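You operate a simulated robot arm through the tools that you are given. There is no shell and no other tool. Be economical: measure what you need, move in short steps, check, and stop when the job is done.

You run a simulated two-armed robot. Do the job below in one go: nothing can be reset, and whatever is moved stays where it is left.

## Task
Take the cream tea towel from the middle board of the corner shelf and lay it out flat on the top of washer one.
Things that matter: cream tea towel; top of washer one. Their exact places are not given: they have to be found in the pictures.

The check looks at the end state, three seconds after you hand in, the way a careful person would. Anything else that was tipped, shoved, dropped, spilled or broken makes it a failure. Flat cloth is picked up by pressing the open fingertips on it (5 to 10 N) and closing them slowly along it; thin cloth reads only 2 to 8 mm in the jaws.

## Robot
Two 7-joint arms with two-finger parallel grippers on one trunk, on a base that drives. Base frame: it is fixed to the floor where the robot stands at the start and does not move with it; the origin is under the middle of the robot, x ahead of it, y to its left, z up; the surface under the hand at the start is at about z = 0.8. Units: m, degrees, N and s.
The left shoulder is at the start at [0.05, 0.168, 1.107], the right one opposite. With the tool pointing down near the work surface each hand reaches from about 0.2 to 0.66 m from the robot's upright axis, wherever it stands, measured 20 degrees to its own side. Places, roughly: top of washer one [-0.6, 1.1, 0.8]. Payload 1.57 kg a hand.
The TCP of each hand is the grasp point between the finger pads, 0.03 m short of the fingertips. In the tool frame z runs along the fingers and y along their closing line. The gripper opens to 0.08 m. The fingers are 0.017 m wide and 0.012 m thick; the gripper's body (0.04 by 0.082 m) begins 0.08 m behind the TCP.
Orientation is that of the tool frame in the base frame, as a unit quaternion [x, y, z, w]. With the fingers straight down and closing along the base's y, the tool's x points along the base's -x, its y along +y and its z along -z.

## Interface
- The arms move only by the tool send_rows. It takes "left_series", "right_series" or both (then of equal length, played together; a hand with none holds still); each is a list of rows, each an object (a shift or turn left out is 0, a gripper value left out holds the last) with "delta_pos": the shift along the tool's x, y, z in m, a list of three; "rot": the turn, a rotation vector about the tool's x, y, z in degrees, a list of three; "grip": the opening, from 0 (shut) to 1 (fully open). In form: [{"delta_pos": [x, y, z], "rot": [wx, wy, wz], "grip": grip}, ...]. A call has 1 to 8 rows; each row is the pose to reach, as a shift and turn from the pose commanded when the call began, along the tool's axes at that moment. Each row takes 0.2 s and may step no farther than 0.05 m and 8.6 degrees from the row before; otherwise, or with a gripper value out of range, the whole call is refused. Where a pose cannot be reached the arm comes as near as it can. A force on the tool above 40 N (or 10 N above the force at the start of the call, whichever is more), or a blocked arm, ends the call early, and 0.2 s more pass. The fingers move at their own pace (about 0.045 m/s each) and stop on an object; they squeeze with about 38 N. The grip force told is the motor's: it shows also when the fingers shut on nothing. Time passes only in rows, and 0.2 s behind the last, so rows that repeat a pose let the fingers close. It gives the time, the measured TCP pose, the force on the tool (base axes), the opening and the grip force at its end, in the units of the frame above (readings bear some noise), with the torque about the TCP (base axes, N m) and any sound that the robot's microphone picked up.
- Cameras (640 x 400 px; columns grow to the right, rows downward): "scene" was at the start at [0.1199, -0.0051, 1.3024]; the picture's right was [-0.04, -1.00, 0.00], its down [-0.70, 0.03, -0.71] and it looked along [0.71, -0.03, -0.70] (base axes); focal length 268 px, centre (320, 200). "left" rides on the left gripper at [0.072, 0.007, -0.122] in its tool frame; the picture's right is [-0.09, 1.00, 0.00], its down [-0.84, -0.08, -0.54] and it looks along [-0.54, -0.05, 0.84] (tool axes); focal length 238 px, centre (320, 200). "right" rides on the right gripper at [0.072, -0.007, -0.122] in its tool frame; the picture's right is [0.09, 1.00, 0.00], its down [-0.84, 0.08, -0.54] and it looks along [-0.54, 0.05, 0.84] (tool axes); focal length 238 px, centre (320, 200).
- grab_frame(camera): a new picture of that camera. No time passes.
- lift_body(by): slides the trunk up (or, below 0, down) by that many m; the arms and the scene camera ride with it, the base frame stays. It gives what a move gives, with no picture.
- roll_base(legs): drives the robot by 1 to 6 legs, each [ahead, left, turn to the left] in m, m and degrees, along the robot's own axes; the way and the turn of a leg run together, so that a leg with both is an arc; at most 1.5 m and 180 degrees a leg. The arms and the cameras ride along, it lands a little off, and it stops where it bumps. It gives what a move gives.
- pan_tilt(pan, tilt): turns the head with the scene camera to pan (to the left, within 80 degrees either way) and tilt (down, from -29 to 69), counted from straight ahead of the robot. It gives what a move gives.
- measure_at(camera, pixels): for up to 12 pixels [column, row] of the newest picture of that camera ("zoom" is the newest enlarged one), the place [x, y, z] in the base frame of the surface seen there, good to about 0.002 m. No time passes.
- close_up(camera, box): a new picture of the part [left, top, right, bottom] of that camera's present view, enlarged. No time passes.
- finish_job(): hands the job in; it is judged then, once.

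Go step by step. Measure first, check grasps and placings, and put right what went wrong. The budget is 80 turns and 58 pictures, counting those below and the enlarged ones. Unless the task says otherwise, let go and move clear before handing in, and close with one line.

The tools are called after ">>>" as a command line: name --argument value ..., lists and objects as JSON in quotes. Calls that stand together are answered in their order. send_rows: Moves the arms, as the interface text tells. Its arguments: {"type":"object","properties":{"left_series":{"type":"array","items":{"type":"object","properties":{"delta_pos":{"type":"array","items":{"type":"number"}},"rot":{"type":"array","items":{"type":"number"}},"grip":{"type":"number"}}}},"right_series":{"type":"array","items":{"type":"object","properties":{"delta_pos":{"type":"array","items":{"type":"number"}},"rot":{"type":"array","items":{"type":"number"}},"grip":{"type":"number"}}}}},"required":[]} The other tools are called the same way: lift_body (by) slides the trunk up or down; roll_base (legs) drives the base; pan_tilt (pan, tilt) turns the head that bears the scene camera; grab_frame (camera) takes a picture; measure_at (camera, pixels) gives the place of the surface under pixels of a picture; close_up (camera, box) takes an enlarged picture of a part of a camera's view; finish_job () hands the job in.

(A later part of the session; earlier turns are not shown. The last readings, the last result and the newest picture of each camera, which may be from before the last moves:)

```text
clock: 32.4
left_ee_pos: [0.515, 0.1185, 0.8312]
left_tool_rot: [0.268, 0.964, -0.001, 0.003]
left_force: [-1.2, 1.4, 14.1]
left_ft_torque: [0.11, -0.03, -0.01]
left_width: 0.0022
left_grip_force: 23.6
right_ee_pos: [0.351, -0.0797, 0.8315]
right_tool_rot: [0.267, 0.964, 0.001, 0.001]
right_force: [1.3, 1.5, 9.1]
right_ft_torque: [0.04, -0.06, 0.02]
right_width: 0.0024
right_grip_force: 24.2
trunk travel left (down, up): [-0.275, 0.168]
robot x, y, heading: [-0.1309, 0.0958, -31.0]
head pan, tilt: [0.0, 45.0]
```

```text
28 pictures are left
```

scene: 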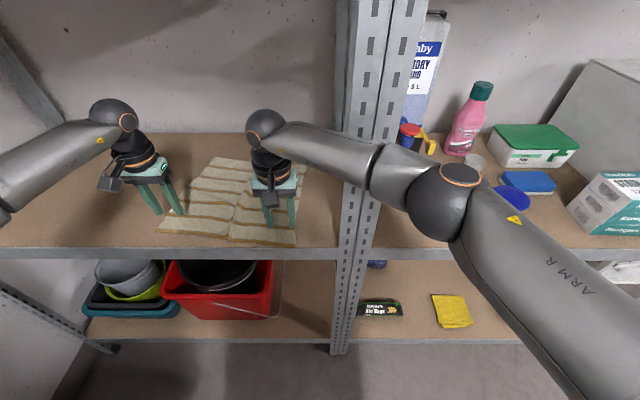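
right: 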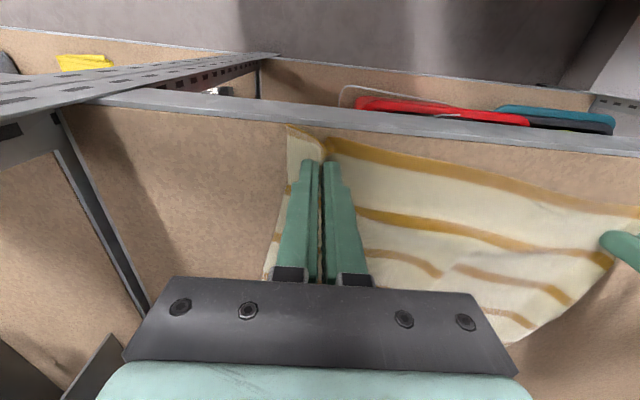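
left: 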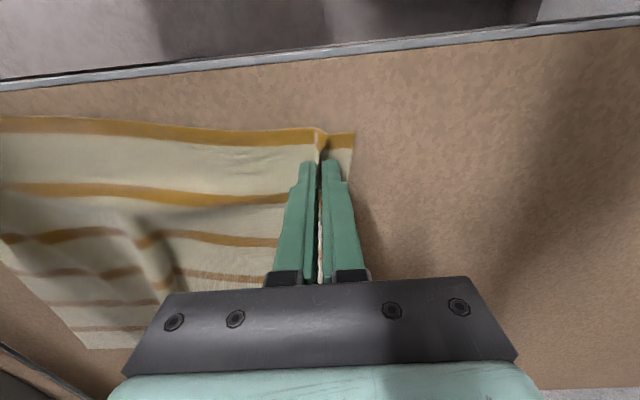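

Both corners are pinched (2 mm). I'll lift 5 cm, back the base out 0.2 m so the towel slides with it, and check.

>>> send_rows --left_series '[{"delta_pos": [0, 0, -0.015], "grip": 0}, {"delta_pos": [0, 0, -0.03]}, {"delta_pos": [0, 0, -0.05]}, {"delta_pos": [0, 0, -0.05]}]' --right_series '[{"delta_pos": [0, 0, -0.015], "grip": 0}, {"delta_pos": [0, 0, -0.03]}, {"delta_pos": [0, 0, -0.05]}, {"delta_pos": [0, 0, -0.05]}]'

>>> roll_base --legs '[[-0.2, 0, 0]]'

>>> grab_frame --camera "scene"

```text
clock: 33.4
left_ee_pos: [0.5165, 0.1181, 0.8811]
left_tool_rot: [0.269, 0.963, 0.0, 0.001]
left_force: [-0.3, -1.2, -0.9]
left_ft_torque: [-0.06, 0.0, -0.01]
left_width: 0.0022
left_grip_force: 24.1
right_ee_pos: [0.3519, -0.0812, 0.8808]
right_tool_rot: [0.267, 0.964, 0.0, 0.0]
right_force: [-0.2, 0.8, 0.9]
right_ft_torque: [0.02, -0.03, 0.02]
right_width: 0.002
right_grip_force: 23.9
trunk travel left (down, up): [-0.275, 0.168]
robot x, y, heading: [-0.1235, 0.0999, -31.3]
head pan, tilt: [0.0, 45.0]
```

```text
clock: 35.0
left_ee_pos: [0.3439, 0.2206, 0.8806]
left_tool_rot: [0.266, 0.964, -0.001, 0.002]
left_force: [0.1, -0.9, -0.1]
left_ft_torque: [-0.01, 0.02, -0.02]
left_width: 0.0026
left_grip_force: 23.9
right_ee_pos: [0.1808, 0.022, 0.8818]
right_tool_rot: [0.266, 0.964, 0.001, 0.0]
right_force: [1.3, 0.8, 0.3]
right_ft_torque: [0.06, 0.0, 0.02]
right_width: 0.002
right_grip_force: 23.7
trunk travel left (down, up): [-0.275, 0.168]
robot x, y, heading: [-0.2982, 0.2012, -30.9]
head pan, tilt: [0.0, 45.0]
```

```text
27 pictures are left
```

scene: 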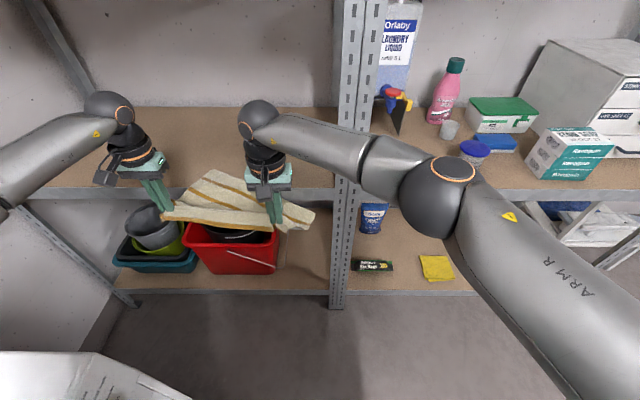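

The towel is still partly on the board and both hands are now outside the shelf front. I'll raise the trunk to keep the hanging towel clear of the bucket below, then back off more.

>>> lift_body --by 0.165

>>> send_rows --left_series '[{"delta_pos": [0.02, 0.01, -0.03], "grip": 0}, {"delta_pos": [0.04, 0.01, -0.06]}, {"delta_pos": [0.06, 0.02, -0.09]}, {"delta_pos": [0.08, 0.02, -0.1]}, {"delta_pos": [0.08, 0.02, -0.1]}]' --right_series '[{"delta_pos": [0.02, 0, -0.03], "grip": 0}, {"delta_pos": [0.04, 0, -0.06]}, {"delta_pos": [0.05, 0, -0.09]}, {"delta_pos": [0.06, 0, -0.1]}, {"delta_pos": [0.06, 0, -0.1]}]'

>>> grab_frame --camera "scene"

```text
clock: 36.9
left_ee_pos: [0.3433, 0.2199, 1.0446]
left_tool_rot: [0.266, 0.964, 0.0, 0.001]
left_force: [-1.0, -1.6, -0.5]
left_ft_torque: [-0.03, 0.02, -0.05]
left_width: 0.0023
left_grip_force: 24.6
right_ee_pos: [0.1807, 0.0217, 1.0465]
right_tool_rot: [0.266, 0.964, 0.0, 0.0]
right_force: [0.5, 1.6, -0.2]
right_ft_torque: [0.03, -0.03, 0.0]
right_width: 0.0023
right_grip_force: 23.2
trunk travel left (down, up): [-0.44, 0.003]
robot x, y, heading: [-0.2979, 0.2021, -31.0]
head pan, tilt: [0.0, 45.0]
```

```text
clock: 38.1
left_ee_pos: [0.2829, 0.2793, 1.1466]
left_tool_rot: [0.269, 0.963, -0.001, 0.0]
left_force: [-10.7, -17.0, 0.4]
left_ft_torque: [-0.53, 0.38, 0.1]
left_width: 0.0025
left_grip_force: 24.2
right_ee_pos: [0.1308, 0.0565, 1.1458]
right_tool_rot: [0.265, 0.964, 0.004, 0.002]
right_force: [11.1, 16.5, -1.2]
right_ft_torque: [0.52, -0.34, 0.15]
right_width: 0.0026
right_grip_force: 23.6
trunk travel left (down, up): [-0.44, 0.003]
robot x, y, heading: [-0.3018, 0.2013, -31.0]
head pan, tilt: [0.0, 45.0]
```

```text
26 pictures are left
```

scene: 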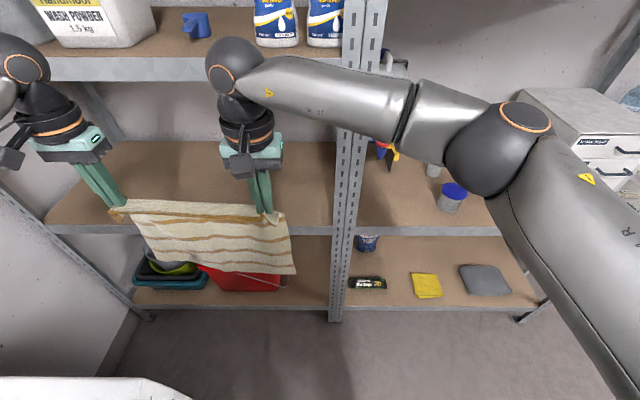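

The towel hangs spread between both hands. It's a bit over-tensioned (≈20 N), so I'll bring the hands 1.5 cm together and raise them slightly. Then I'll look both ways to plan the drive.

>>> send_rows --left_series '[{"delta_pos": [0, -0.008, -0.01], "grip": 0}, {"delta_pos": [0, -0.008, -0.025]}]' --right_series '[{"delta_pos": [0, 0.006, -0.01], "grip": 0}, {"delta_pos": [0, 0.006, -0.025]}]'

>>> pan_tilt --pan -80 --tilt 30

>>> grab_frame --camera "scene"

>>> pan_tilt --pan 80 --tilt 40

>>> grab_frame --camera "scene"

```text
clock: 38.7
left_ee_pos: [0.2806, 0.272, 1.1711]
left_tool_rot: [0.265, 0.964, 0.001, 0.001]
left_force: [-3.2, -5.8, 0.3]
left_ft_torque: [-0.15, 0.1, -0.02]
left_width: 0.0023
left_grip_force: 23.7
right_ee_pos: [0.1311, 0.0569, 1.1714]
right_tool_rot: [0.266, 0.964, 0.0, 0.0]
right_force: [3.5, 5.6, -0.5]
right_ft_torque: [0.18, -0.11, 0.07]
right_width: 0.0023
right_grip_force: 24.3
trunk travel left (down, up): [-0.44, 0.003]
robot x, y, heading: [-0.3024, 0.2014, -30.8]
head pan, tilt: [0.0, 45.0]
```

```text
clock: 40.2
left_ee_pos: [0.2802, 0.2727, 1.1705]
left_tool_rot: [0.267, 0.964, -0.001, 0.0]
left_force: [-1.8, -4.0, -0.1]
left_ft_torque: [-0.11, 0.06, -0.03]
left_width: 0.0021
left_grip_force: 23.8
right_ee_pos: [0.1317, 0.0585, 1.1706]
right_tool_rot: [0.266, 0.964, 0.0, 0.0]
right_force: [3.1, 4.0, -0.1]
right_ft_torque: [0.12, -0.06, 0.04]
right_width: 0.0021
right_grip_force: 24.0
trunk travel left (down, up): [-0.44, 0.003]
robot x, y, heading: [-0.2977, 0.1972, -30.9]
head pan, tilt: [-80.0, 30.0]
```

```text
25 pictures are left
```

scene: 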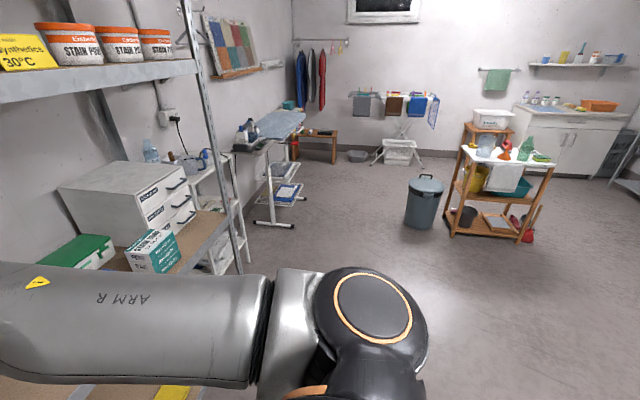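

```text
clock: 42.7
left_ee_pos: [0.2816, 0.2721, 1.1703]
left_tool_rot: [0.266, 0.964, -0.001, 0.001]
left_force: [-2.6, -3.6, -0.7]
left_ft_torque: [-0.1, 0.11, 0.0]
left_width: 0.0024
left_grip_force: 23.9
right_ee_pos: [0.1322, 0.0579, 1.1716]
right_tool_rot: [0.265, 0.964, 0.0, 0.0]
right_force: [3.3, 3.7, 0.8]
right_ft_torque: [0.11, -0.06, 0.05]
right_width: 0.0021
right_grip_force: 23.4
trunk travel left (down, up): [-0.44, 0.003]
robot x, y, heading: [-0.3035, 0.1985, -30.9]
head pan, tilt: [80.0, 40.0]
```

```text
24 pictures are left
```

scene: 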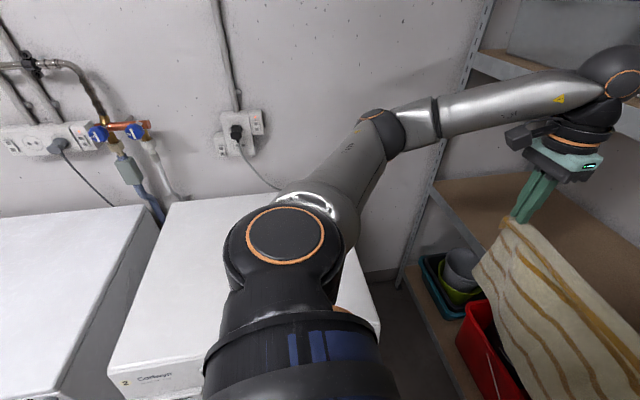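

The room behind and to the right is open. I'll drive back and right away from the washers, turn left 90° to face them, and slide left until I'm in front of washer one.

>>> roll_base --legs '[[-0.2, -0.45, 0], [0, 0, 90.5], [0, 0.5, 0]]'

>>> pan_tilt --pan 0 --tilt 40

>>> grab_frame --camera "scene"

```text
clock: 55.7
left_ee_pos: [-1.2408, 0.7431, 1.171]
left_tool_rot: [-0.506, 0.863, 0.0, 0.001]
left_force: [4.1, -2.3, -0.1]
left_ft_torque: [-0.05, -0.13, -0.03]
left_width: 0.0021
left_grip_force: 24.3
right_ee_pos: [-1.0251, 0.6001, 1.1711]
right_tool_rot: [-0.507, 0.862, 0.0, -0.001]
right_force: [-4.1, 1.8, 0.0]
right_ft_torque: [0.1, 0.13, 0.01]
right_width: 0.0022
right_grip_force: 23.7
trunk travel left (down, up): [-0.44, 0.003]
robot x, y, heading: [-1.1533, 0.1635, 61.0]
head pan, tilt: [80.0, 40.0]
```

```text
clock: 57.2
left_ee_pos: [-1.2429, 0.7427, 1.1715]
left_tool_rot: [-0.506, 0.863, 0.001, 0.001]
left_force: [3.2, -1.1, 0.0]
left_ft_torque: [-0.08, -0.09, 0.0]
left_width: 0.0022
left_grip_force: 23.3
right_ee_pos: [-1.0244, 0.599, 1.1713]
right_tool_rot: [-0.507, 0.862, 0.001, 0.0]
right_force: [-3.7, 2.6, 0.6]
right_ft_torque: [0.08, 0.1, 0.02]
right_width: 0.0023
right_grip_force: 23.6
trunk travel left (down, up): [-0.44, 0.003]
robot x, y, heading: [-1.1501, 0.1625, 60.7]
head pan, tilt: [0.0, 40.0]
```

```text
23 pictures are left
```

scene: 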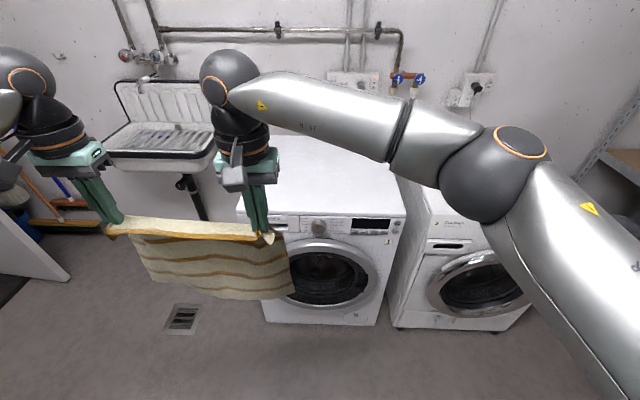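

I'm facing washer one, but the hands sit 0.23 m left of my centre line. I'll shift both hands right together and measure washer one's top.

>>> measure_at --camera "scene" --pixels '[[403, 212], [300, 210], [243, 205], [385, 150], [282, 140], [340, 170], [300, 230], [325, 275], [182, 150], [215, 165]]'

>>> send_rows --left_series '[{"delta_pos": [0, -0.03, 0], "grip": 0}, {"delta_pos": [0, -0.06, 0]}, {"delta_pos": [0, -0.09, 0]}, {"delta_pos": [0, -0.12, 0]}, {"delta_pos": [0, -0.15, 0]}, {"delta_pos": [0, -0.18, 0]}, {"delta_pos": [0, -0.21, 0]}, {"delta_pos": [0, -0.23, 0]}]' --right_series '[{"delta_pos": [0, -0.03, 0], "grip": 0}, {"delta_pos": [0, -0.06, 0]}, {"delta_pos": [0, -0.09, 0]}, {"delta_pos": [0, -0.12, 0]}, {"delta_pos": [0, -0.15, 0]}, {"delta_pos": [0, -0.18, 0]}, {"delta_pos": [0, -0.21, 0]}, {"delta_pos": [0, -0.23, 0]}]'

```text
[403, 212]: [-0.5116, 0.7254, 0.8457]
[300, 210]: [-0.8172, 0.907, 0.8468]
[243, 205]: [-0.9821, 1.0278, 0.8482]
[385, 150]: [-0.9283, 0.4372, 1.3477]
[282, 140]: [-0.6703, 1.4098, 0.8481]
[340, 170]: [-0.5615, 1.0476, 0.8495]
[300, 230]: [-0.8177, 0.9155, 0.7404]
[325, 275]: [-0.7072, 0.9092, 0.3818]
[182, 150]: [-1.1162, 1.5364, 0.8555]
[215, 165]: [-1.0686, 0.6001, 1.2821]
```

```text
clock: 59.0
left_ee_pos: [-1.0408, 0.6298, 1.1717]
left_tool_rot: [-0.506, 0.863, 0.0, 0.001]
left_force: [3.7, -1.8, -0.6]
left_ft_torque: [-0.1, -0.12, -0.02]
left_width: 0.002
left_grip_force: 24.0
right_ee_pos: [-0.8228, 0.4873, 1.1716]
right_tool_rot: [-0.507, 0.862, 0.001, -0.001]
right_force: [-3.4, 1.9, 0.7]
right_ft_torque: [0.08, 0.13, 0.04]
right_width: 0.0022
right_grip_force: 23.4
trunk travel left (down, up): [-0.44, 0.003]
robot x, y, heading: [-1.1547, 0.1646, 61.1]
head pan, tilt: [0.0, 40.0]
```

Washer one's front edge runs from (-0.982,1.028) to (-0.512,0.725) at z≈0.847, and the towel line is already parallel to it. I'll drive straight in so the hanging hem sits just inside the front edge.

>>> roll_base --legs '[[0.44, -0.011, 0]]'

>>> grab_frame --camera "scene"

```text
clock: 61.7
left_ee_pos: [-0.8181, 1.007, 1.1726]
left_tool_rot: [-0.506, 0.863, 0.001, 0.001]
left_force: [4.7, -2.3, -0.1]
left_ft_torque: [-0.07, -0.08, -0.03]
left_width: 0.0022
left_grip_force: 23.6
right_ee_pos: [-0.5994, 0.8673, 1.1704]
right_tool_rot: [-0.507, 0.862, 0.001, 0.0]
right_force: [-4.4, 2.8, -1.0]
right_ft_torque: [0.07, 0.11, 0.01]
right_width: 0.0024
right_grip_force: 23.6
trunk travel left (down, up): [-0.44, 0.003]
robot x, y, heading: [-0.9269, 0.5412, 60.8]
head pan, tilt: [0.0, 40.0]
```

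```text
22 pictures are left
```

scene: 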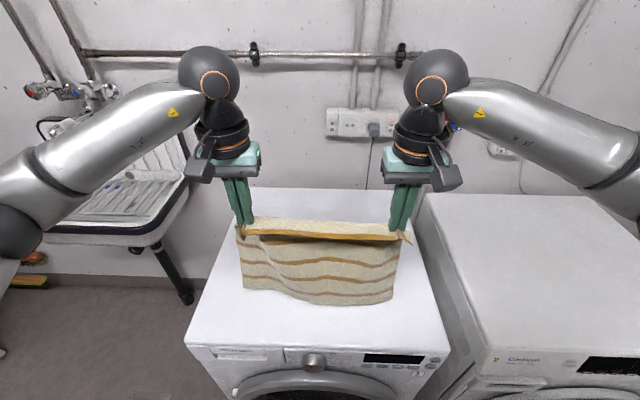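

The towel hangs right over washer one. I'll measure the hem position and height.

>>> measure_at --camera "scene" --pixels '[[247, 285], [320, 300], [388, 297], [240, 235], [408, 238], [200, 343], [440, 352], [270, 310]]'

```text
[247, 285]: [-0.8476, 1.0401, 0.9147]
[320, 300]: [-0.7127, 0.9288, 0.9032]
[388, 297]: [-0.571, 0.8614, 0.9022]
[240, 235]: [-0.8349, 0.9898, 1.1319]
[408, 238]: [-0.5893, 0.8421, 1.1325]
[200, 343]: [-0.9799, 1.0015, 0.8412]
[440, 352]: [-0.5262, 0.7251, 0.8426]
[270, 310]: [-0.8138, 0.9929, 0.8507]
```

The hem hangs level about 5 cm above the top, at ~6.5 cm depth. I'll lower until it touches, then carry the held edge forward and down while tilting the fingers forward (for reach) so the cloth lays out behind them.

>>> send_rows --left_series '[{"delta_pos": [0, 0, 0.03], "grip": 0}, {"delta_pos": [0, 0, 0.055]}, {"delta_pos": [-0.02, -0.001, 0.08], "rot": [0, -5, 0]}, {"delta_pos": [-0.045, -0.003, 0.1], "rot": [0, -11, 0]}, {"delta_pos": [-0.075, -0.005, 0.125], "rot": [0, -18, 0]}, {"delta_pos": [-0.105, -0.007, 0.15], "rot": [0, -25, 0]}, {"delta_pos": [-0.135, -0.009, 0.175], "rot": [0, -32, 0]}, {"delta_pos": [-0.16, -0.01, 0.2], "rot": [0, -38, 0]}]' --right_series '[{"delta_pos": [0, 0, 0.03], "grip": 0}, {"delta_pos": [0, 0, 0.055]}, {"delta_pos": [-0.02, -0.001, 0.08], "rot": [0, -5, 0]}, {"delta_pos": [-0.045, -0.003, 0.1], "rot": [0, -11, 0]}, {"delta_pos": [-0.075, -0.005, 0.125], "rot": [0, -18, 0]}, {"delta_pos": [-0.105, -0.007, 0.15], "rot": [0, -25, 0]}, {"delta_pos": [-0.135, -0.009, 0.175], "rot": [0, -32, 0]}, {"delta_pos": [-0.16, -0.01, 0.2], "rot": [0, -38, 0]}]'

>>> grab_frame --camera "scene"

```text
clock: 63.5
left_ee_pos: [-0.7297, 1.1416, 0.9724]
left_tool_rot: [-0.478, 0.815, 0.165, 0.282]
left_force: [2.4, -1.0, 1.0]
left_ft_torque: [-0.02, -0.03, -0.04]
left_width: 0.0021
left_grip_force: 24.4
right_ee_pos: [-0.5138, 1.0017, 0.9721]
right_tool_rot: [-0.479, 0.815, 0.166, 0.281]
right_force: [-0.6, 2.2, 0.5]
right_ft_torque: [0.02, 0.03, 0.05]
right_width: 0.002
right_grip_force: 23.9
trunk travel left (down, up): [-0.44, 0.003]
robot x, y, heading: [-0.9305, 0.5438, 60.9]
head pan, tilt: [0.0, 40.0]
```

```text
21 pictures are left
```

scene: 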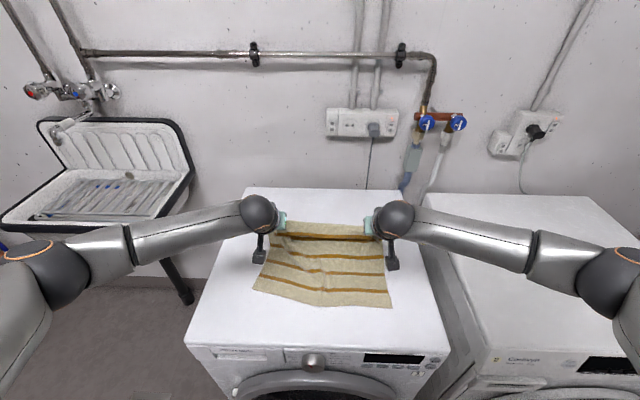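

The towel is laying out well. I'll finish by taking the edge forward and down to just touch the surface.

>>> send_rows --left_series '[{"delta_pos": [0, -0.001, 0.032], "grip": 0}, {"delta_pos": [0.0034, -0.002, 0.061]}, {"delta_pos": [0.004, -0.003, 0.086]}, {"delta_pos": [0.0035, -0.004, 0.1015]}, {"delta_pos": [-0.0003, -0.004, 0.1096]}, {"delta_pos": [-0.0003, -0.004, 0.1096]}]' --right_series '[{"delta_pos": [0, -0.001, 0.032], "grip": 0}, {"delta_pos": [0.0034, -0.002, 0.061]}, {"delta_pos": [0.004, -0.003, 0.086]}, {"delta_pos": [0.0035, -0.004, 0.1015]}, {"delta_pos": [-0.0003, -0.004, 0.1096]}, {"delta_pos": [-0.0003, -0.004, 0.1096]}]'

>>> close_up --camera "scene" --box '[180, 160, 500, 360]'

```text
clock: 64.9
left_ee_pos: [-0.6938, 1.1995, 0.8854]
left_tool_rot: [-0.478, 0.815, 0.165, 0.282]
left_force: [1.7, -1.6, 0.5]
left_ft_torque: [-0.04, -0.05, -0.08]
left_width: 0.0022
left_grip_force: 23.7
right_ee_pos: [-0.4765, 1.0587, 0.8861]
right_tool_rot: [-0.479, 0.815, 0.165, 0.28]
right_force: [-2.2, 1.9, 0.3]
right_ft_torque: [0.02, 0.04, 0.06]
right_width: 0.0022
right_grip_force: 23.9
trunk travel left (down, up): [-0.44, 0.003]
robot x, y, heading: [-0.9265, 0.5426, 61.1]
head pan, tilt: [0.0, 40.0]
```

```text
2.00 times, centred on (340, 260) of scene
```

zoom: 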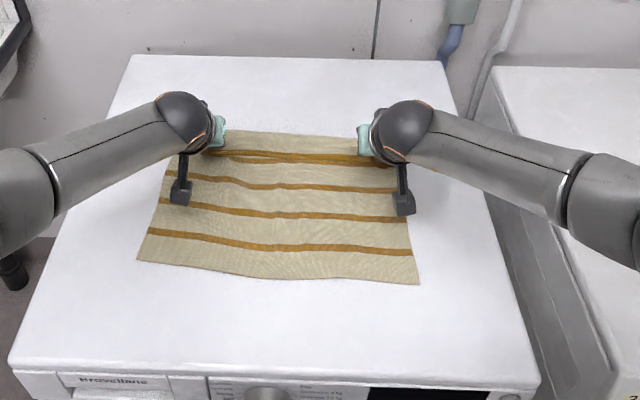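

The towel is laid out with only a small ridge at the held edge. I'll open the fingers and back out along them.

>>> send_rows --left_series '[{"grip": 0.15}, {"grip": 0.3}, {"grip": 0.45}, {"grip": 0.45}, {"delta_pos": [0, 0, -0.03]}, {"delta_pos": [0, 0, -0.07]}, {"delta_pos": [0, 0, -0.11]}, {"delta_pos": [0, 0, -0.15]}]' --right_series '[{"grip": 0.15}, {"grip": 0.3}, {"grip": 0.45}, {"grip": 0.45}, {"delta_pos": [0, 0, -0.03]}, {"delta_pos": [0, 0, -0.07]}, {"delta_pos": [0, 0, -0.11]}, {"delta_pos": [0, 0, -0.15]}]'

>>> close_up --camera "scene" --box '[180, 160, 500, 360]'

>>> grab_frame --camera "left"

>>> grab_frame --camera "right"

```text
clock: 66.7
left_ee_pos: [-0.7389, 1.1182, 1.0055]
left_tool_rot: [-0.478, 0.815, 0.165, 0.283]
left_force: [0.2, -0.8, 0.2]
left_ft_torque: [0.05, -0.01, 0.0]
left_width: 0.0363
left_grip_force: 0.0
right_ee_pos: [-0.522, 0.976, 1.0043]
right_tool_rot: [-0.479, 0.815, 0.166, 0.281]
right_force: [-1.2, 0.2, -0.7]
right_ft_torque: [0.0, -0.01, -0.01]
right_width: 0.0361
right_grip_force: 0.0
trunk travel left (down, up): [-0.44, 0.003]
robot x, y, heading: [-0.9292, 0.5399, 61.0]
head pan, tilt: [0.0, 40.0]
```

```text
2.00 times, centred on (340, 260) of scene
```

zoom: 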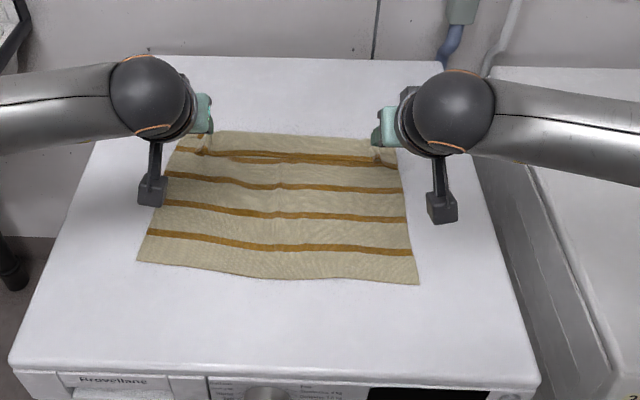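

```text
18 pictures are left
```

left: 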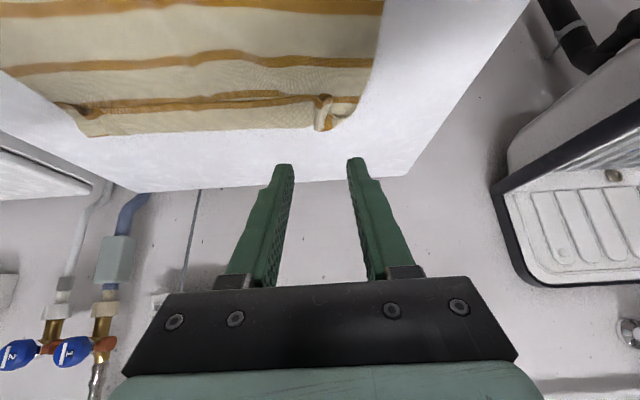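

```text
17 pictures are left
```

right: 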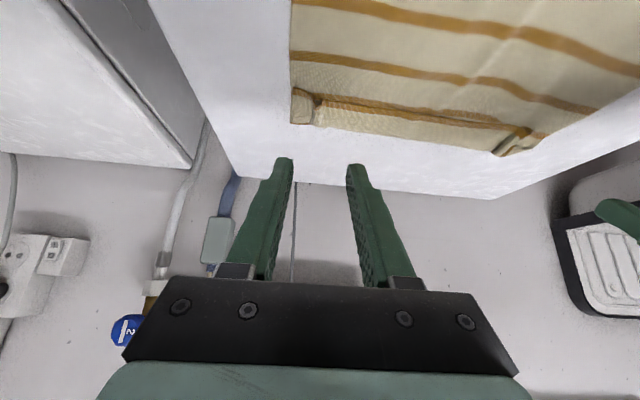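

The far edge looks turned over: a narrow strip lies folded back, with little ridges at the pinch spots (left view (320,110), right view (305,105)). I'll look closer.

>>> close_up --camera "left" --box '[40, 40, 400, 160]'

>>> measure_at --camera "left" --pixels '[[320, 105], [333, 128], [200, 98], [200, 105], [200, 130], [355, 110], [90, 134], [280, 110], [372, 75], [110, 105], [200, 60]]'

```text
1.78 times, centred on (220, 100) of left
```

zoom: 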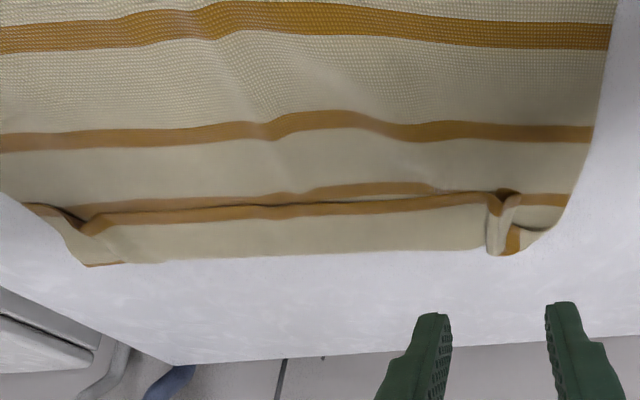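

```text
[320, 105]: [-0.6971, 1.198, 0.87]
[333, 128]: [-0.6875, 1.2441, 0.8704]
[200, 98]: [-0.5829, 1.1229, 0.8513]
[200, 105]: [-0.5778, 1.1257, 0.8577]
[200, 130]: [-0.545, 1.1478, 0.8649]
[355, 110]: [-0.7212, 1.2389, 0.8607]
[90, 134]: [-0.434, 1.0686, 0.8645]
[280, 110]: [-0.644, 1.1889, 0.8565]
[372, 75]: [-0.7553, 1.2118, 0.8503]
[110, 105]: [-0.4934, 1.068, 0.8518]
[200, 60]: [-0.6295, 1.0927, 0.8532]
```

A 3 cm strip along the far edge is folded back over the towel. The fix is to regrasp the near hem, lift until the towel hangs so the strip drops open, then lay it again moving toward me, so the strip beyond the grip stays outside. I'll measure the near corners and bring the hands back up to vertical.

>>> measure_at --camera "scene" --pixels '[[250, 290], [387, 301], [318, 297], [256, 270], [384, 282]]'

>>> send_rows --left_series '[{"delta_pos": [0.02, 0, -0.03], "rot": [0, 8, 0]}, {"delta_pos": [0.04, 0, -0.05], "rot": [0, 16, 0]}, {"delta_pos": [0.07, 0, -0.07], "rot": [0, 24, 0]}, {"delta_pos": [0.1, 0, -0.08], "rot": [0, 32, 0]}, {"delta_pos": [0.13, 0, -0.08], "rot": [0, 38.2, 0]}, {"delta_pos": [0.13, 0, -0.08], "rot": [0, 38.2, 0]}]' --right_series '[{"delta_pos": [0.02, 0, -0.03], "rot": [0, 8, 0]}, {"delta_pos": [0.04, 0, -0.05], "rot": [0, 16, 0]}, {"delta_pos": [0.07, 0, -0.07], "rot": [0, 24, 0]}, {"delta_pos": [0.1, 0, -0.08], "rot": [0, 32, 0]}, {"delta_pos": [0.13, 0, -0.08], "rot": [0, 38.2, 0]}, {"delta_pos": [0.13, 0, -0.08], "rot": [0, 38.2, 0]}]'

```text
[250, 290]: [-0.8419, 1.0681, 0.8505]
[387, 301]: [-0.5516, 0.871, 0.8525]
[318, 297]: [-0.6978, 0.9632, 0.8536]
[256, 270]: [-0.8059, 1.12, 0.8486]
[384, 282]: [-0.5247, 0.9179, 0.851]
```

```text
clock: 68.1
left_ee_pos: [-0.8123, 0.9861, 0.9866]
left_tool_rot: [-0.506, 0.863, -0.001, -0.002]
left_force: [-0.1, 0.2, 0.4]
left_ft_torque: [0.01, 0.01, 0.0]
left_width: 0.0361
left_grip_force: 0.0
right_ee_pos: [-0.5954, 0.8436, 0.9871]
right_tool_rot: [-0.506, 0.862, -0.001, -0.002]
right_force: [0.6, 0.0, 0.3]
right_ft_torque: [-0.04, 0.0, 0.03]
right_width: 0.0357
right_grip_force: 0.2
trunk travel left (down, up): [-0.44, 0.003]
robot x, y, heading: [-0.9294, 0.5413, 60.7]
head pan, tilt: [0.0, 40.0]
```

Near corners are at (-0.842,1.068) and (-0.552,0.871). Moving both hands above points 2 cm in from the hem.

>>> send_rows --left_series '[{"delta_pos": [-0.035, 0.013, 0.01]}, {"delta_pos": [-0.0738, 0.0272, 0.02]}, {"delta_pos": [-0.0738, 0.0272, 0.05]}, {"delta_pos": [-0.0738, 0.0272, 0.075]}, {"delta_pos": [-0.0738, 0.0272, 0.075]}]' --right_series '[{"delta_pos": [-0.035, 0.005, 0.01]}, {"delta_pos": [-0.0684, 0.0103, 0.02]}, {"delta_pos": [-0.0684, 0.0103, 0.05]}, {"delta_pos": [-0.0684, 0.0103, 0.075]}, {"delta_pos": [-0.0684, 0.0103, 0.075]}]'

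>>> grab_frame --camera "left"

>>> grab_frame --camera "right"

```text
clock: 69.3
left_ee_pos: [-0.799, 1.0643, 0.9102]
left_tool_rot: [-0.506, 0.863, -0.001, -0.001]
left_force: [0.9, 0.0, -0.5]
left_ft_torque: [-0.03, 0.0, 0.01]
left_width: 0.0361
left_grip_force: 0.1
right_ee_pos: [-0.5715, 0.9084, 0.9102]
right_tool_rot: [-0.507, 0.862, 0.0, -0.002]
right_force: [-0.7, -0.6, 1.0]
right_ft_torque: [0.01, 0.0, -0.01]
right_width: 0.0359
right_grip_force: 0.1
trunk travel left (down, up): [-0.44, 0.003]
robot x, y, heading: [-0.9274, 0.5398, 60.7]
head pan, tilt: [0.0, 40.0]
```

```text
15 pictures are left
```

left: 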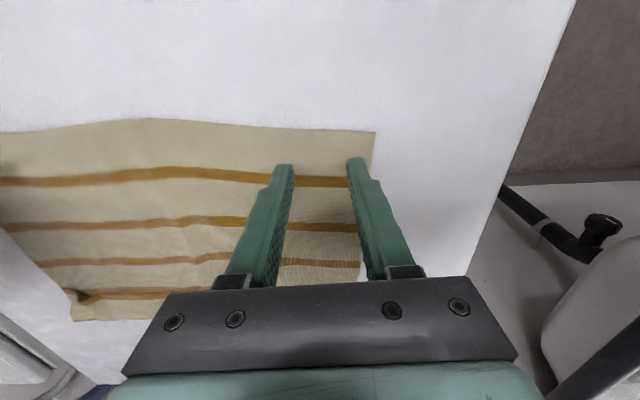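

```text
14 pictures are left
```

right: 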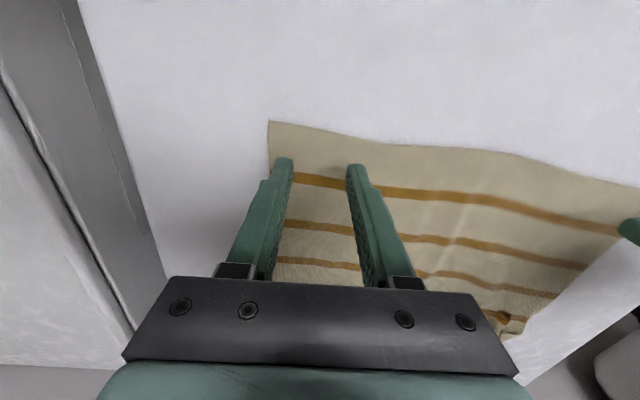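

Both hands are well placed. Pressing down gently.

>>> send_rows --left_series '[{"delta_pos": [0, 0, 0.015]}, {"delta_pos": [0, 0, 0.025]}, {"delta_pos": [0, 0, 0.029]}, {"delta_pos": [0, 0, 0.031]}]' --right_series '[{"delta_pos": [0, 0, 0.015]}, {"delta_pos": [0, 0, 0.025]}, {"delta_pos": [0, 0, 0.029]}, {"delta_pos": [0, 0, 0.031]}]'

```text
clock: 70.3
left_ee_pos: [-0.8009, 1.0637, 0.882]
left_tool_rot: [-0.506, 0.862, 0.001, 0.001]
left_force: [0.7, 1.0, 4.6]
left_ft_torque: [0.05, 0.07, -0.03]
left_width: 0.0361
left_grip_force: 0.1
right_ee_pos: [-0.5722, 0.9098, 0.8824]
right_tool_rot: [-0.507, 0.862, 0.0, -0.002]
right_force: [-0.6, -0.8, 7.8]
right_ft_torque: [-0.03, 0.02, 0.0]
right_width: 0.0363
right_grip_force: 0.1
trunk travel left (down, up): [-0.44, 0.003]
robot x, y, heading: [-0.9304, 0.5427, 60.9]
head pan, tilt: [0.0, 40.0]
```

Forces are 5–8 N, which is good. Closing slowly, then lifting 4 cm.

>>> send_rows --left_series '[{"delta_pos": [0, 0, 0.0005], "grip": 0.38}, {"delta_pos": [0, 0, 0.0005], "grip": 0.3}, {"delta_pos": [0, 0, 0.0005], "grip": 0.22}, {"delta_pos": [0, 0, 0.0005], "grip": 0.15}, {"delta_pos": [0, 0, 0.0005], "grip": 0.08}, {"delta_pos": [0, 0, 0.0005], "grip": 0}, {"delta_pos": [0, 0, 0.0], "grip": 0}, {"delta_pos": [0, 0, 0.0], "grip": 0}]' --right_series '[{"delta_pos": [0, 0, 0], "grip": 0.38}, {"grip": 0.3}, {"grip": 0.22}, {"grip": 0.15}, {"grip": 0.08}, {"grip": 0}, {"grip": 0}, {"grip": 0}]'

>>> send_rows --left_series '[{"delta_pos": [0, 0, -0.02], "grip": 0}, {"delta_pos": [0, 0, -0.04]}, {"delta_pos": [0, 0, -0.04]}]' --right_series '[{"delta_pos": [0, 0, -0.02], "grip": 0}, {"delta_pos": [0, 0, -0.04]}, {"delta_pos": [0, 0, -0.04]}]'

>>> grab_frame --camera "scene"

```text
clock: 72.1
left_ee_pos: [-0.8, 1.0624, 0.8812]
left_tool_rot: [-0.505, 0.863, 0.0, 0.001]
left_force: [5.2, -2.6, 9.5]
left_ft_torque: [-0.08, -0.14, 0.0]
left_width: 0.0021
left_grip_force: 23.9
right_ee_pos: [-0.5737, 0.9095, 0.8808]
right_tool_rot: [-0.507, 0.862, 0.002, -0.002]
right_force: [-5.5, 2.6, 10.8]
right_ft_torque: [0.03, 0.18, -0.05]
right_width: 0.006
right_grip_force: 25.6
trunk travel left (down, up): [-0.44, 0.003]
robot x, y, heading: [-0.9293, 0.5388, 60.7]
head pan, tilt: [0.0, 40.0]
```

```text
clock: 72.9
left_ee_pos: [-0.7989, 1.0641, 0.9212]
left_tool_rot: [-0.505, 0.863, -0.001, -0.001]
left_force: [6.5, -5.3, 0.6]
left_ft_torque: [-0.12, -0.21, -0.03]
left_width: 0.0022
left_grip_force: 24.0
right_ee_pos: [-0.5717, 0.9091, 0.9207]
right_tool_rot: [-0.506, 0.862, 0.0, -0.002]
right_force: [-4.8, 3.7, -0.3]
right_ft_torque: [0.1, 0.2, -0.03]
right_width: 0.0063
right_grip_force: 25.4
trunk travel left (down, up): [-0.44, 0.003]
robot x, y, heading: [-0.9283, 0.5421, 60.8]
head pan, tilt: [0.0, 40.0]
```

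```text
13 pictures are left
```

scene: 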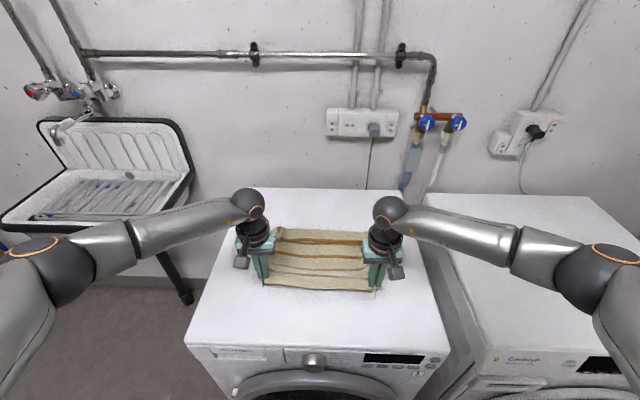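

Both pinches hold. Lifting 24 cm so the towel hangs and the folded strip can drop open.

>>> send_rows --left_series '[{"delta_pos": [0, 0, -0.04], "grip": 0}, {"delta_pos": [0, 0, -0.08]}, {"delta_pos": [0, 0, -0.12]}, {"delta_pos": [0, 0, -0.16]}, {"delta_pos": [0, 0, -0.2]}, {"delta_pos": [0, 0, -0.24]}, {"delta_pos": [0, 0, -0.27]}, {"delta_pos": [0, 0, -0.27]}]' --right_series '[{"delta_pos": [0, 0, -0.04], "grip": 0}, {"delta_pos": [0, 0, -0.08]}, {"delta_pos": [0, 0, -0.12]}, {"delta_pos": [0, 0, -0.16]}, {"delta_pos": [0, 0, -0.2]}, {"delta_pos": [0, 0, -0.24]}, {"delta_pos": [0, 0, -0.27]}, {"delta_pos": [0, 0, -0.27]}]'

>>> close_up --camera "scene" --box '[180, 160, 500, 360]'

```text
clock: 74.7
left_ee_pos: [-0.8009, 1.0647, 1.19]
left_tool_rot: [-0.505, 0.863, -0.002, 0.0]
left_force: [8.1, -4.9, -0.7]
left_ft_torque: [-0.18, -0.26, -0.02]
left_width: 0.0022
left_grip_force: 23.9
right_ee_pos: [-0.5691, 0.9105, 1.1888]
right_tool_rot: [-0.507, 0.862, 0.0, -0.002]
right_force: [-8.5, 7.0, -1.2]
right_ft_torque: [0.18, 0.29, -0.05]
right_width: 0.0062
right_grip_force: 26.1
trunk travel left (down, up): [-0.44, 0.003]
robot x, y, heading: [-0.9299, 0.5455, 60.8]
head pan, tilt: [0.0, 40.0]
```

```text
2.00 times, centred on (340, 260) of scene
```

zoom: 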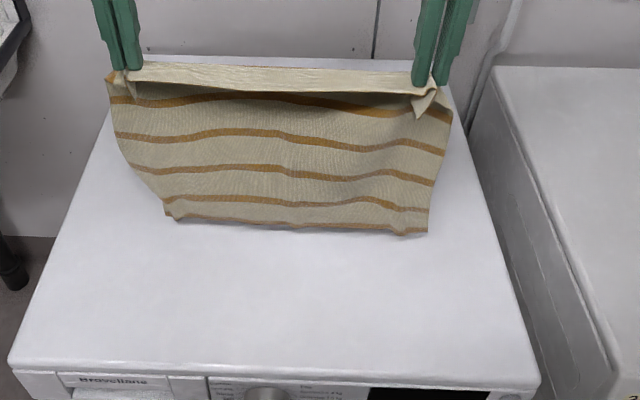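

The bottom hem now shows its edge stripe at the very bottom, so the strip has opened. I'll measure where the hem hangs.

>>> measure_at --camera "zoom" --pixels '[[298, 226], [180, 214], [420, 231], [300, 205], [290, 70], [300, 260]]'

```text
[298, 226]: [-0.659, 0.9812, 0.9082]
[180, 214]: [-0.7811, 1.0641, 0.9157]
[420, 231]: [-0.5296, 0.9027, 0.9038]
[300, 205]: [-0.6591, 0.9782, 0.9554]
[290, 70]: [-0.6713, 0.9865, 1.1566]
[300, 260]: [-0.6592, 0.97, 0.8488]
```

The hem hangs about 6 cm above the top at ~13 cm depth. I'll carry it ~18 cm further back (tilting the fingers forward for reach), then lower until it touches.

>>> send_rows --left_series '[{"delta_pos": [-0.03, -0.002, 0], "rot": [0, -7, 0], "grip": 0}, {"delta_pos": [-0.06, -0.004, 0], "rot": [0, -14, 0]}, {"delta_pos": [-0.09, -0.006, 0], "rot": [0, -21, 0]}, {"delta_pos": [-0.12, -0.008, 0], "rot": [0, -28, 0]}, {"delta_pos": [-0.145, -0.009, 0], "rot": [0, -34, 0]}, {"delta_pos": [-0.165, -0.01, 0], "rot": [0, -40, 0]}, {"delta_pos": [-0.165, -0.01, 0.02], "rot": [0, -40, 0]}, {"delta_pos": [-0.165, -0.01, 0.04], "rot": [0, -40, 0]}]' --right_series '[{"delta_pos": [-0.03, -0.002, 0], "rot": [0, -7, 0], "grip": 0}, {"delta_pos": [-0.06, -0.004, 0], "rot": [0, -14, 0]}, {"delta_pos": [-0.09, -0.006, 0], "rot": [0, -21, 0]}, {"delta_pos": [-0.12, -0.008, 0], "rot": [0, -28, 0]}, {"delta_pos": [-0.145, -0.009, 0], "rot": [0, -34, 0]}, {"delta_pos": [-0.165, -0.01, 0], "rot": [0, -40, 0]}, {"delta_pos": [-0.165, -0.01, 0.02], "rot": [0, -40, 0]}, {"delta_pos": [-0.165, -0.01, 0.04], "rot": [0, -40, 0]}]'

>>> grab_frame --camera "scene"

```text
clock: 76.5
left_ee_pos: [-0.7121, 1.2041, 1.1488]
left_tool_rot: [-0.475, 0.811, 0.172, 0.295]
left_force: [7.3, -4.1, -0.6]
left_ft_torque: [-0.11, -0.14, -0.18]
left_width: 0.0023
left_grip_force: 23.5
right_ee_pos: [-0.4815, 1.0491, 1.1474]
right_tool_rot: [-0.477, 0.81, 0.174, 0.294]
right_force: [-7.4, 4.1, -0.7]
right_ft_torque: [0.11, 0.17, 0.16]
right_width: 0.0063
right_grip_force: 25.3
trunk travel left (down, up): [-0.44, 0.003]
robot x, y, heading: [-0.9291, 0.5438, 60.9]
head pan, tilt: [0.0, 40.0]
```

```text
11 pictures are left
```

scene: 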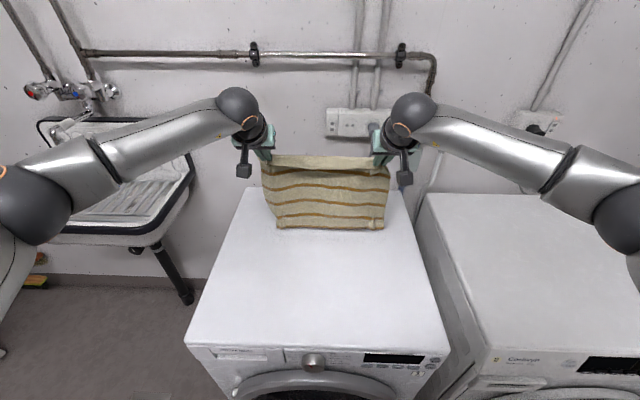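

The hem is at the right place just above the top. Now I'll lower to touch and lay the towel toward me, bringing the tools back to vertical as I go.

>>> send_rows --left_series '[{"delta_pos": [0.0161, 0, 0.0192], "grip": 0}, {"delta_pos": [0.0636, 0.002, 0.0237], "rot": [0, 5.7, 0]}, {"delta_pos": [0.1111, 0.004, 0.0281], "rot": [0, 11.4, 0]}, {"delta_pos": [0.158, 0.006, 0.0319], "rot": [0, 17.1, 0]}, {"delta_pos": [0.2055, 0.008, 0.0364], "rot": [0, 22.8, 0]}, {"delta_pos": [0.253, 0.01, 0.0409], "rot": [0, 28.5, 0]}, {"delta_pos": [0.3006, 0.012, 0.0454], "rot": [0, 34.2, 0]}, {"delta_pos": [0.3481, 0.014, 0.0499], "rot": [0, 40, 0]}]' --right_series '[{"delta_pos": [0.0161, 0, 0.0192], "grip": 0}, {"delta_pos": [0.0636, 0.002, 0.0237], "rot": [0, 5.7, 0]}, {"delta_pos": [0.1111, 0.004, 0.0281], "rot": [0, 11.4, 0]}, {"delta_pos": [0.158, 0.006, 0.0319], "rot": [0, 17.1, 0]}, {"delta_pos": [0.2055, 0.008, 0.0364], "rot": [0, 22.8, 0]}, {"delta_pos": [0.253, 0.01, 0.0409], "rot": [0, 28.5, 0]}, {"delta_pos": [0.3006, 0.012, 0.0454], "rot": [0, 34.2, 0]}, {"delta_pos": [0.3481, 0.014, 0.0499], "rot": [0, 40, 0]}]'

>>> close_up --camera "scene" --box '[180, 160, 500, 360]'

```text
clock: 78.3
left_ee_pos: [-0.837, 1.0059, 0.8876]
left_tool_rot: [-0.505, 0.863, -0.001, -0.001]
left_force: [7.1, -5.6, 0.0]
left_ft_torque: [-0.19, -0.23, -0.05]
left_width: 0.002
left_grip_force: 23.8
right_ee_pos: [-0.6076, 0.8516, 0.8878]
right_tool_rot: [-0.506, 0.862, -0.001, -0.002]
right_force: [-8.1, 5.5, 0.8]
right_ft_torque: [0.15, 0.2, -0.07]
right_width: 0.0062
right_grip_force: 25.9
trunk travel left (down, up): [-0.44, 0.003]
robot x, y, heading: [-0.9261, 0.542, 60.9]
head pan, tilt: [0.0, 40.0]
```

```text
2.00 times, centred on (340, 260) of scene
```

zoom: 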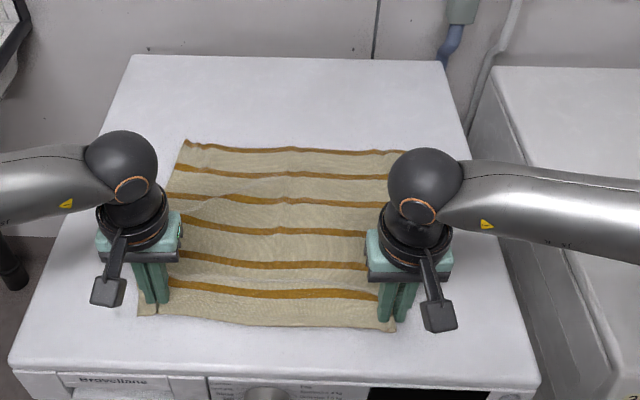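

The towel is fully spread with both hems open. I'll lower 4 mm, open slowly, and rise straight up.

>>> send_rows --left_series '[{"delta_pos": [0, 0, 0.004], "grip": 0}, {"delta_pos": [0, 0, 0.004], "grip": 0.15}, {"delta_pos": [0, 0, 0.004], "grip": 0.3}, {"delta_pos": [0, 0, 0.004], "grip": 0.45}, {"delta_pos": [0, 0, 0.004], "grip": 0.45}, {"delta_pos": [0, 0, -0.015]}, {"delta_pos": [0, 0, -0.05]}, {"delta_pos": [0, 0, -0.09]}]' --right_series '[{"delta_pos": [0, 0, 0.004], "grip": 0}, {"delta_pos": [0, 0, 0.004], "grip": 0.15}, {"delta_pos": [0, 0, 0.004], "grip": 0.3}, {"delta_pos": [0, 0, 0.004], "grip": 0.45}, {"delta_pos": [0, 0, 0.004], "grip": 0.45}, {"delta_pos": [0, 0, -0.015]}, {"delta_pos": [0, 0, -0.05]}, {"delta_pos": [0, 0, -0.09]}]'

>>> grab_frame --camera "left"

>>> grab_frame --camera "right"

```text
clock: 80.1
left_ee_pos: [-0.8389, 1.0054, 0.9766]
left_tool_rot: [-0.506, 0.863, -0.001, -0.001]
left_force: [0.0, 0.5, -0.7]
left_ft_torque: [0.02, -0.01, -0.02]
left_width: 0.0361
left_grip_force: 0.0
right_ee_pos: [-0.6088, 0.8509, 0.9782]
right_tool_rot: [-0.506, 0.863, 0.0, -0.002]
right_force: [-0.7, -0.5, 0.4]
right_ft_torque: [0.03, 0.01, -0.01]
right_width: 0.036
right_grip_force: 0.1
trunk travel left (down, up): [-0.44, 0.003]
robot x, y, heading: [-0.9314, 0.5399, 61.1]
head pan, tilt: [0.0, 40.0]
```

```text
9 pictures are left
```

left: 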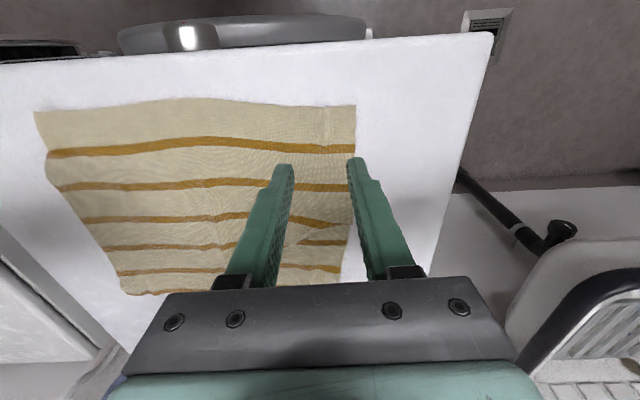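

```text
8 pictures are left
```

right: 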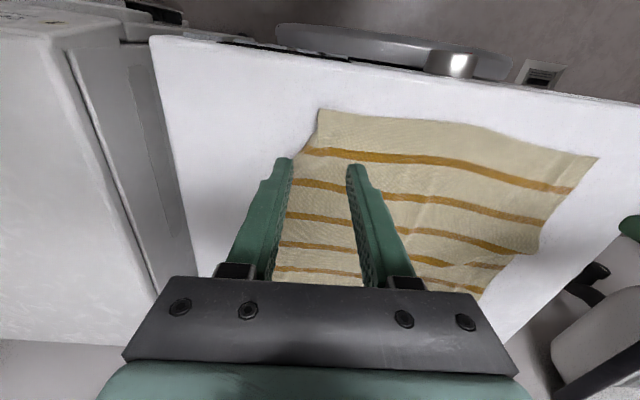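

It lies flat with only slight ripples. I'll raise the hands, back the base away, and check the whole top.

>>> send_rows --left_series '[{"delta_pos": [0, 0, -0.04]}, {"delta_pos": [0, 0, -0.08]}, {"delta_pos": [0, 0, -0.11]}]' --right_series '[{"delta_pos": [0, 0, -0.04]}, {"delta_pos": [0, 0, -0.08]}, {"delta_pos": [0, 0, -0.11]}]'

>>> roll_base --legs '[[-0.35, 0, 0]]'

>>> close_up --camera "scene" --box '[200, 80, 480, 255]'

```text
clock: 80.9
left_ee_pos: [-0.8374, 1.005, 1.0894]
left_tool_rot: [-0.506, 0.863, 0.0, 0.0]
left_force: [-0.3, -0.4, -0.3]
left_ft_torque: [0.03, -0.02, -0.02]
left_width: 0.0359
left_grip_force: 0.0
right_ee_pos: [-0.6078, 0.8507, 1.0901]
right_tool_rot: [-0.507, 0.862, 0.0, -0.002]
right_force: [-0.6, -0.7, 0.2]
right_ft_torque: [0.0, -0.02, -0.01]
right_width: 0.036
right_grip_force: 0.1
trunk travel left (down, up): [-0.44, 0.003]
robot x, y, heading: [-0.9297, 0.5424, 60.6]
head pan, tilt: [0.0, 40.0]
```

```text
clock: 83.1
left_ee_pos: [-1.0075, 0.7025, 1.09]
left_tool_rot: [-0.504, 0.864, -0.001, 0.0]
left_force: [-0.2, 0.1, 0.4]
left_ft_torque: [-0.01, -0.02, 0.02]
left_width: 0.0359
left_grip_force: 0.0
right_ee_pos: [-0.7773, 0.5461, 1.09]
right_tool_rot: [-0.504, 0.864, 0.0, -0.002]
right_force: [-0.5, -0.3, -0.8]
right_ft_torque: [0.01, 0.05, -0.04]
right_width: 0.0359
right_grip_force: 0.1
trunk travel left (down, up): [-0.44, 0.003]
robot x, y, heading: [-1.1002, 0.2416, 60.5]
head pan, tilt: [0.0, 40.0]
```

```text
2.29 times, centred on (340, 168) of scene
```

zoom: 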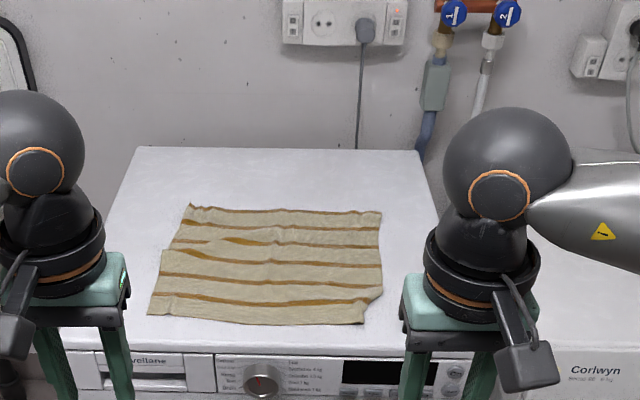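

It lies flat on washer one. Small wrinkles show at zoom (225,240) and along the right near side at (375,293), so I'll measure their heights.

>>> measure_at --camera "zoom" --pixels '[[225, 238], [200, 250], [240, 243], [165, 253], [375, 293], [362, 318], [380, 285], [152, 312], [192, 208], [378, 214], [280, 260], [365, 303]]'

>>> close_up --camera "scene" --box '[260, 160, 380, 235]'

```text
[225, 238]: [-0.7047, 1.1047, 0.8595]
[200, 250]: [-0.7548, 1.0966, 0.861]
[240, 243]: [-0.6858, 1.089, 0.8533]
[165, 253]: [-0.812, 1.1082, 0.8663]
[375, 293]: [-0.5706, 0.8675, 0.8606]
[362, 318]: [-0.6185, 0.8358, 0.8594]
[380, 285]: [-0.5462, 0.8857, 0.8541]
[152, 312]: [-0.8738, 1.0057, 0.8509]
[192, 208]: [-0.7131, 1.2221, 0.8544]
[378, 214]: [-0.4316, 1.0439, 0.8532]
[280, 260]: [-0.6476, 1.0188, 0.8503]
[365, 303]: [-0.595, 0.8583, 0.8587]
```

```text
5.33 times, centred on (320, 198) of scene
```

zoom: 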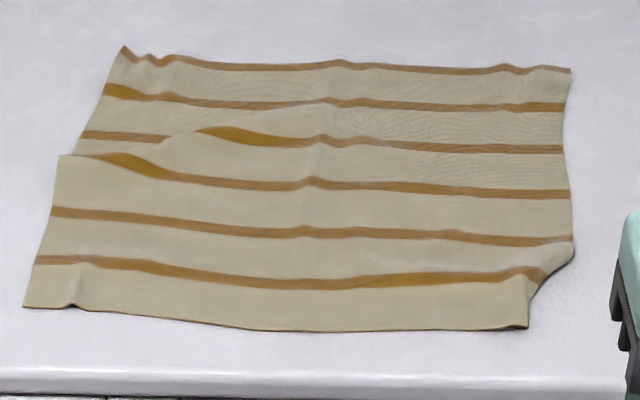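

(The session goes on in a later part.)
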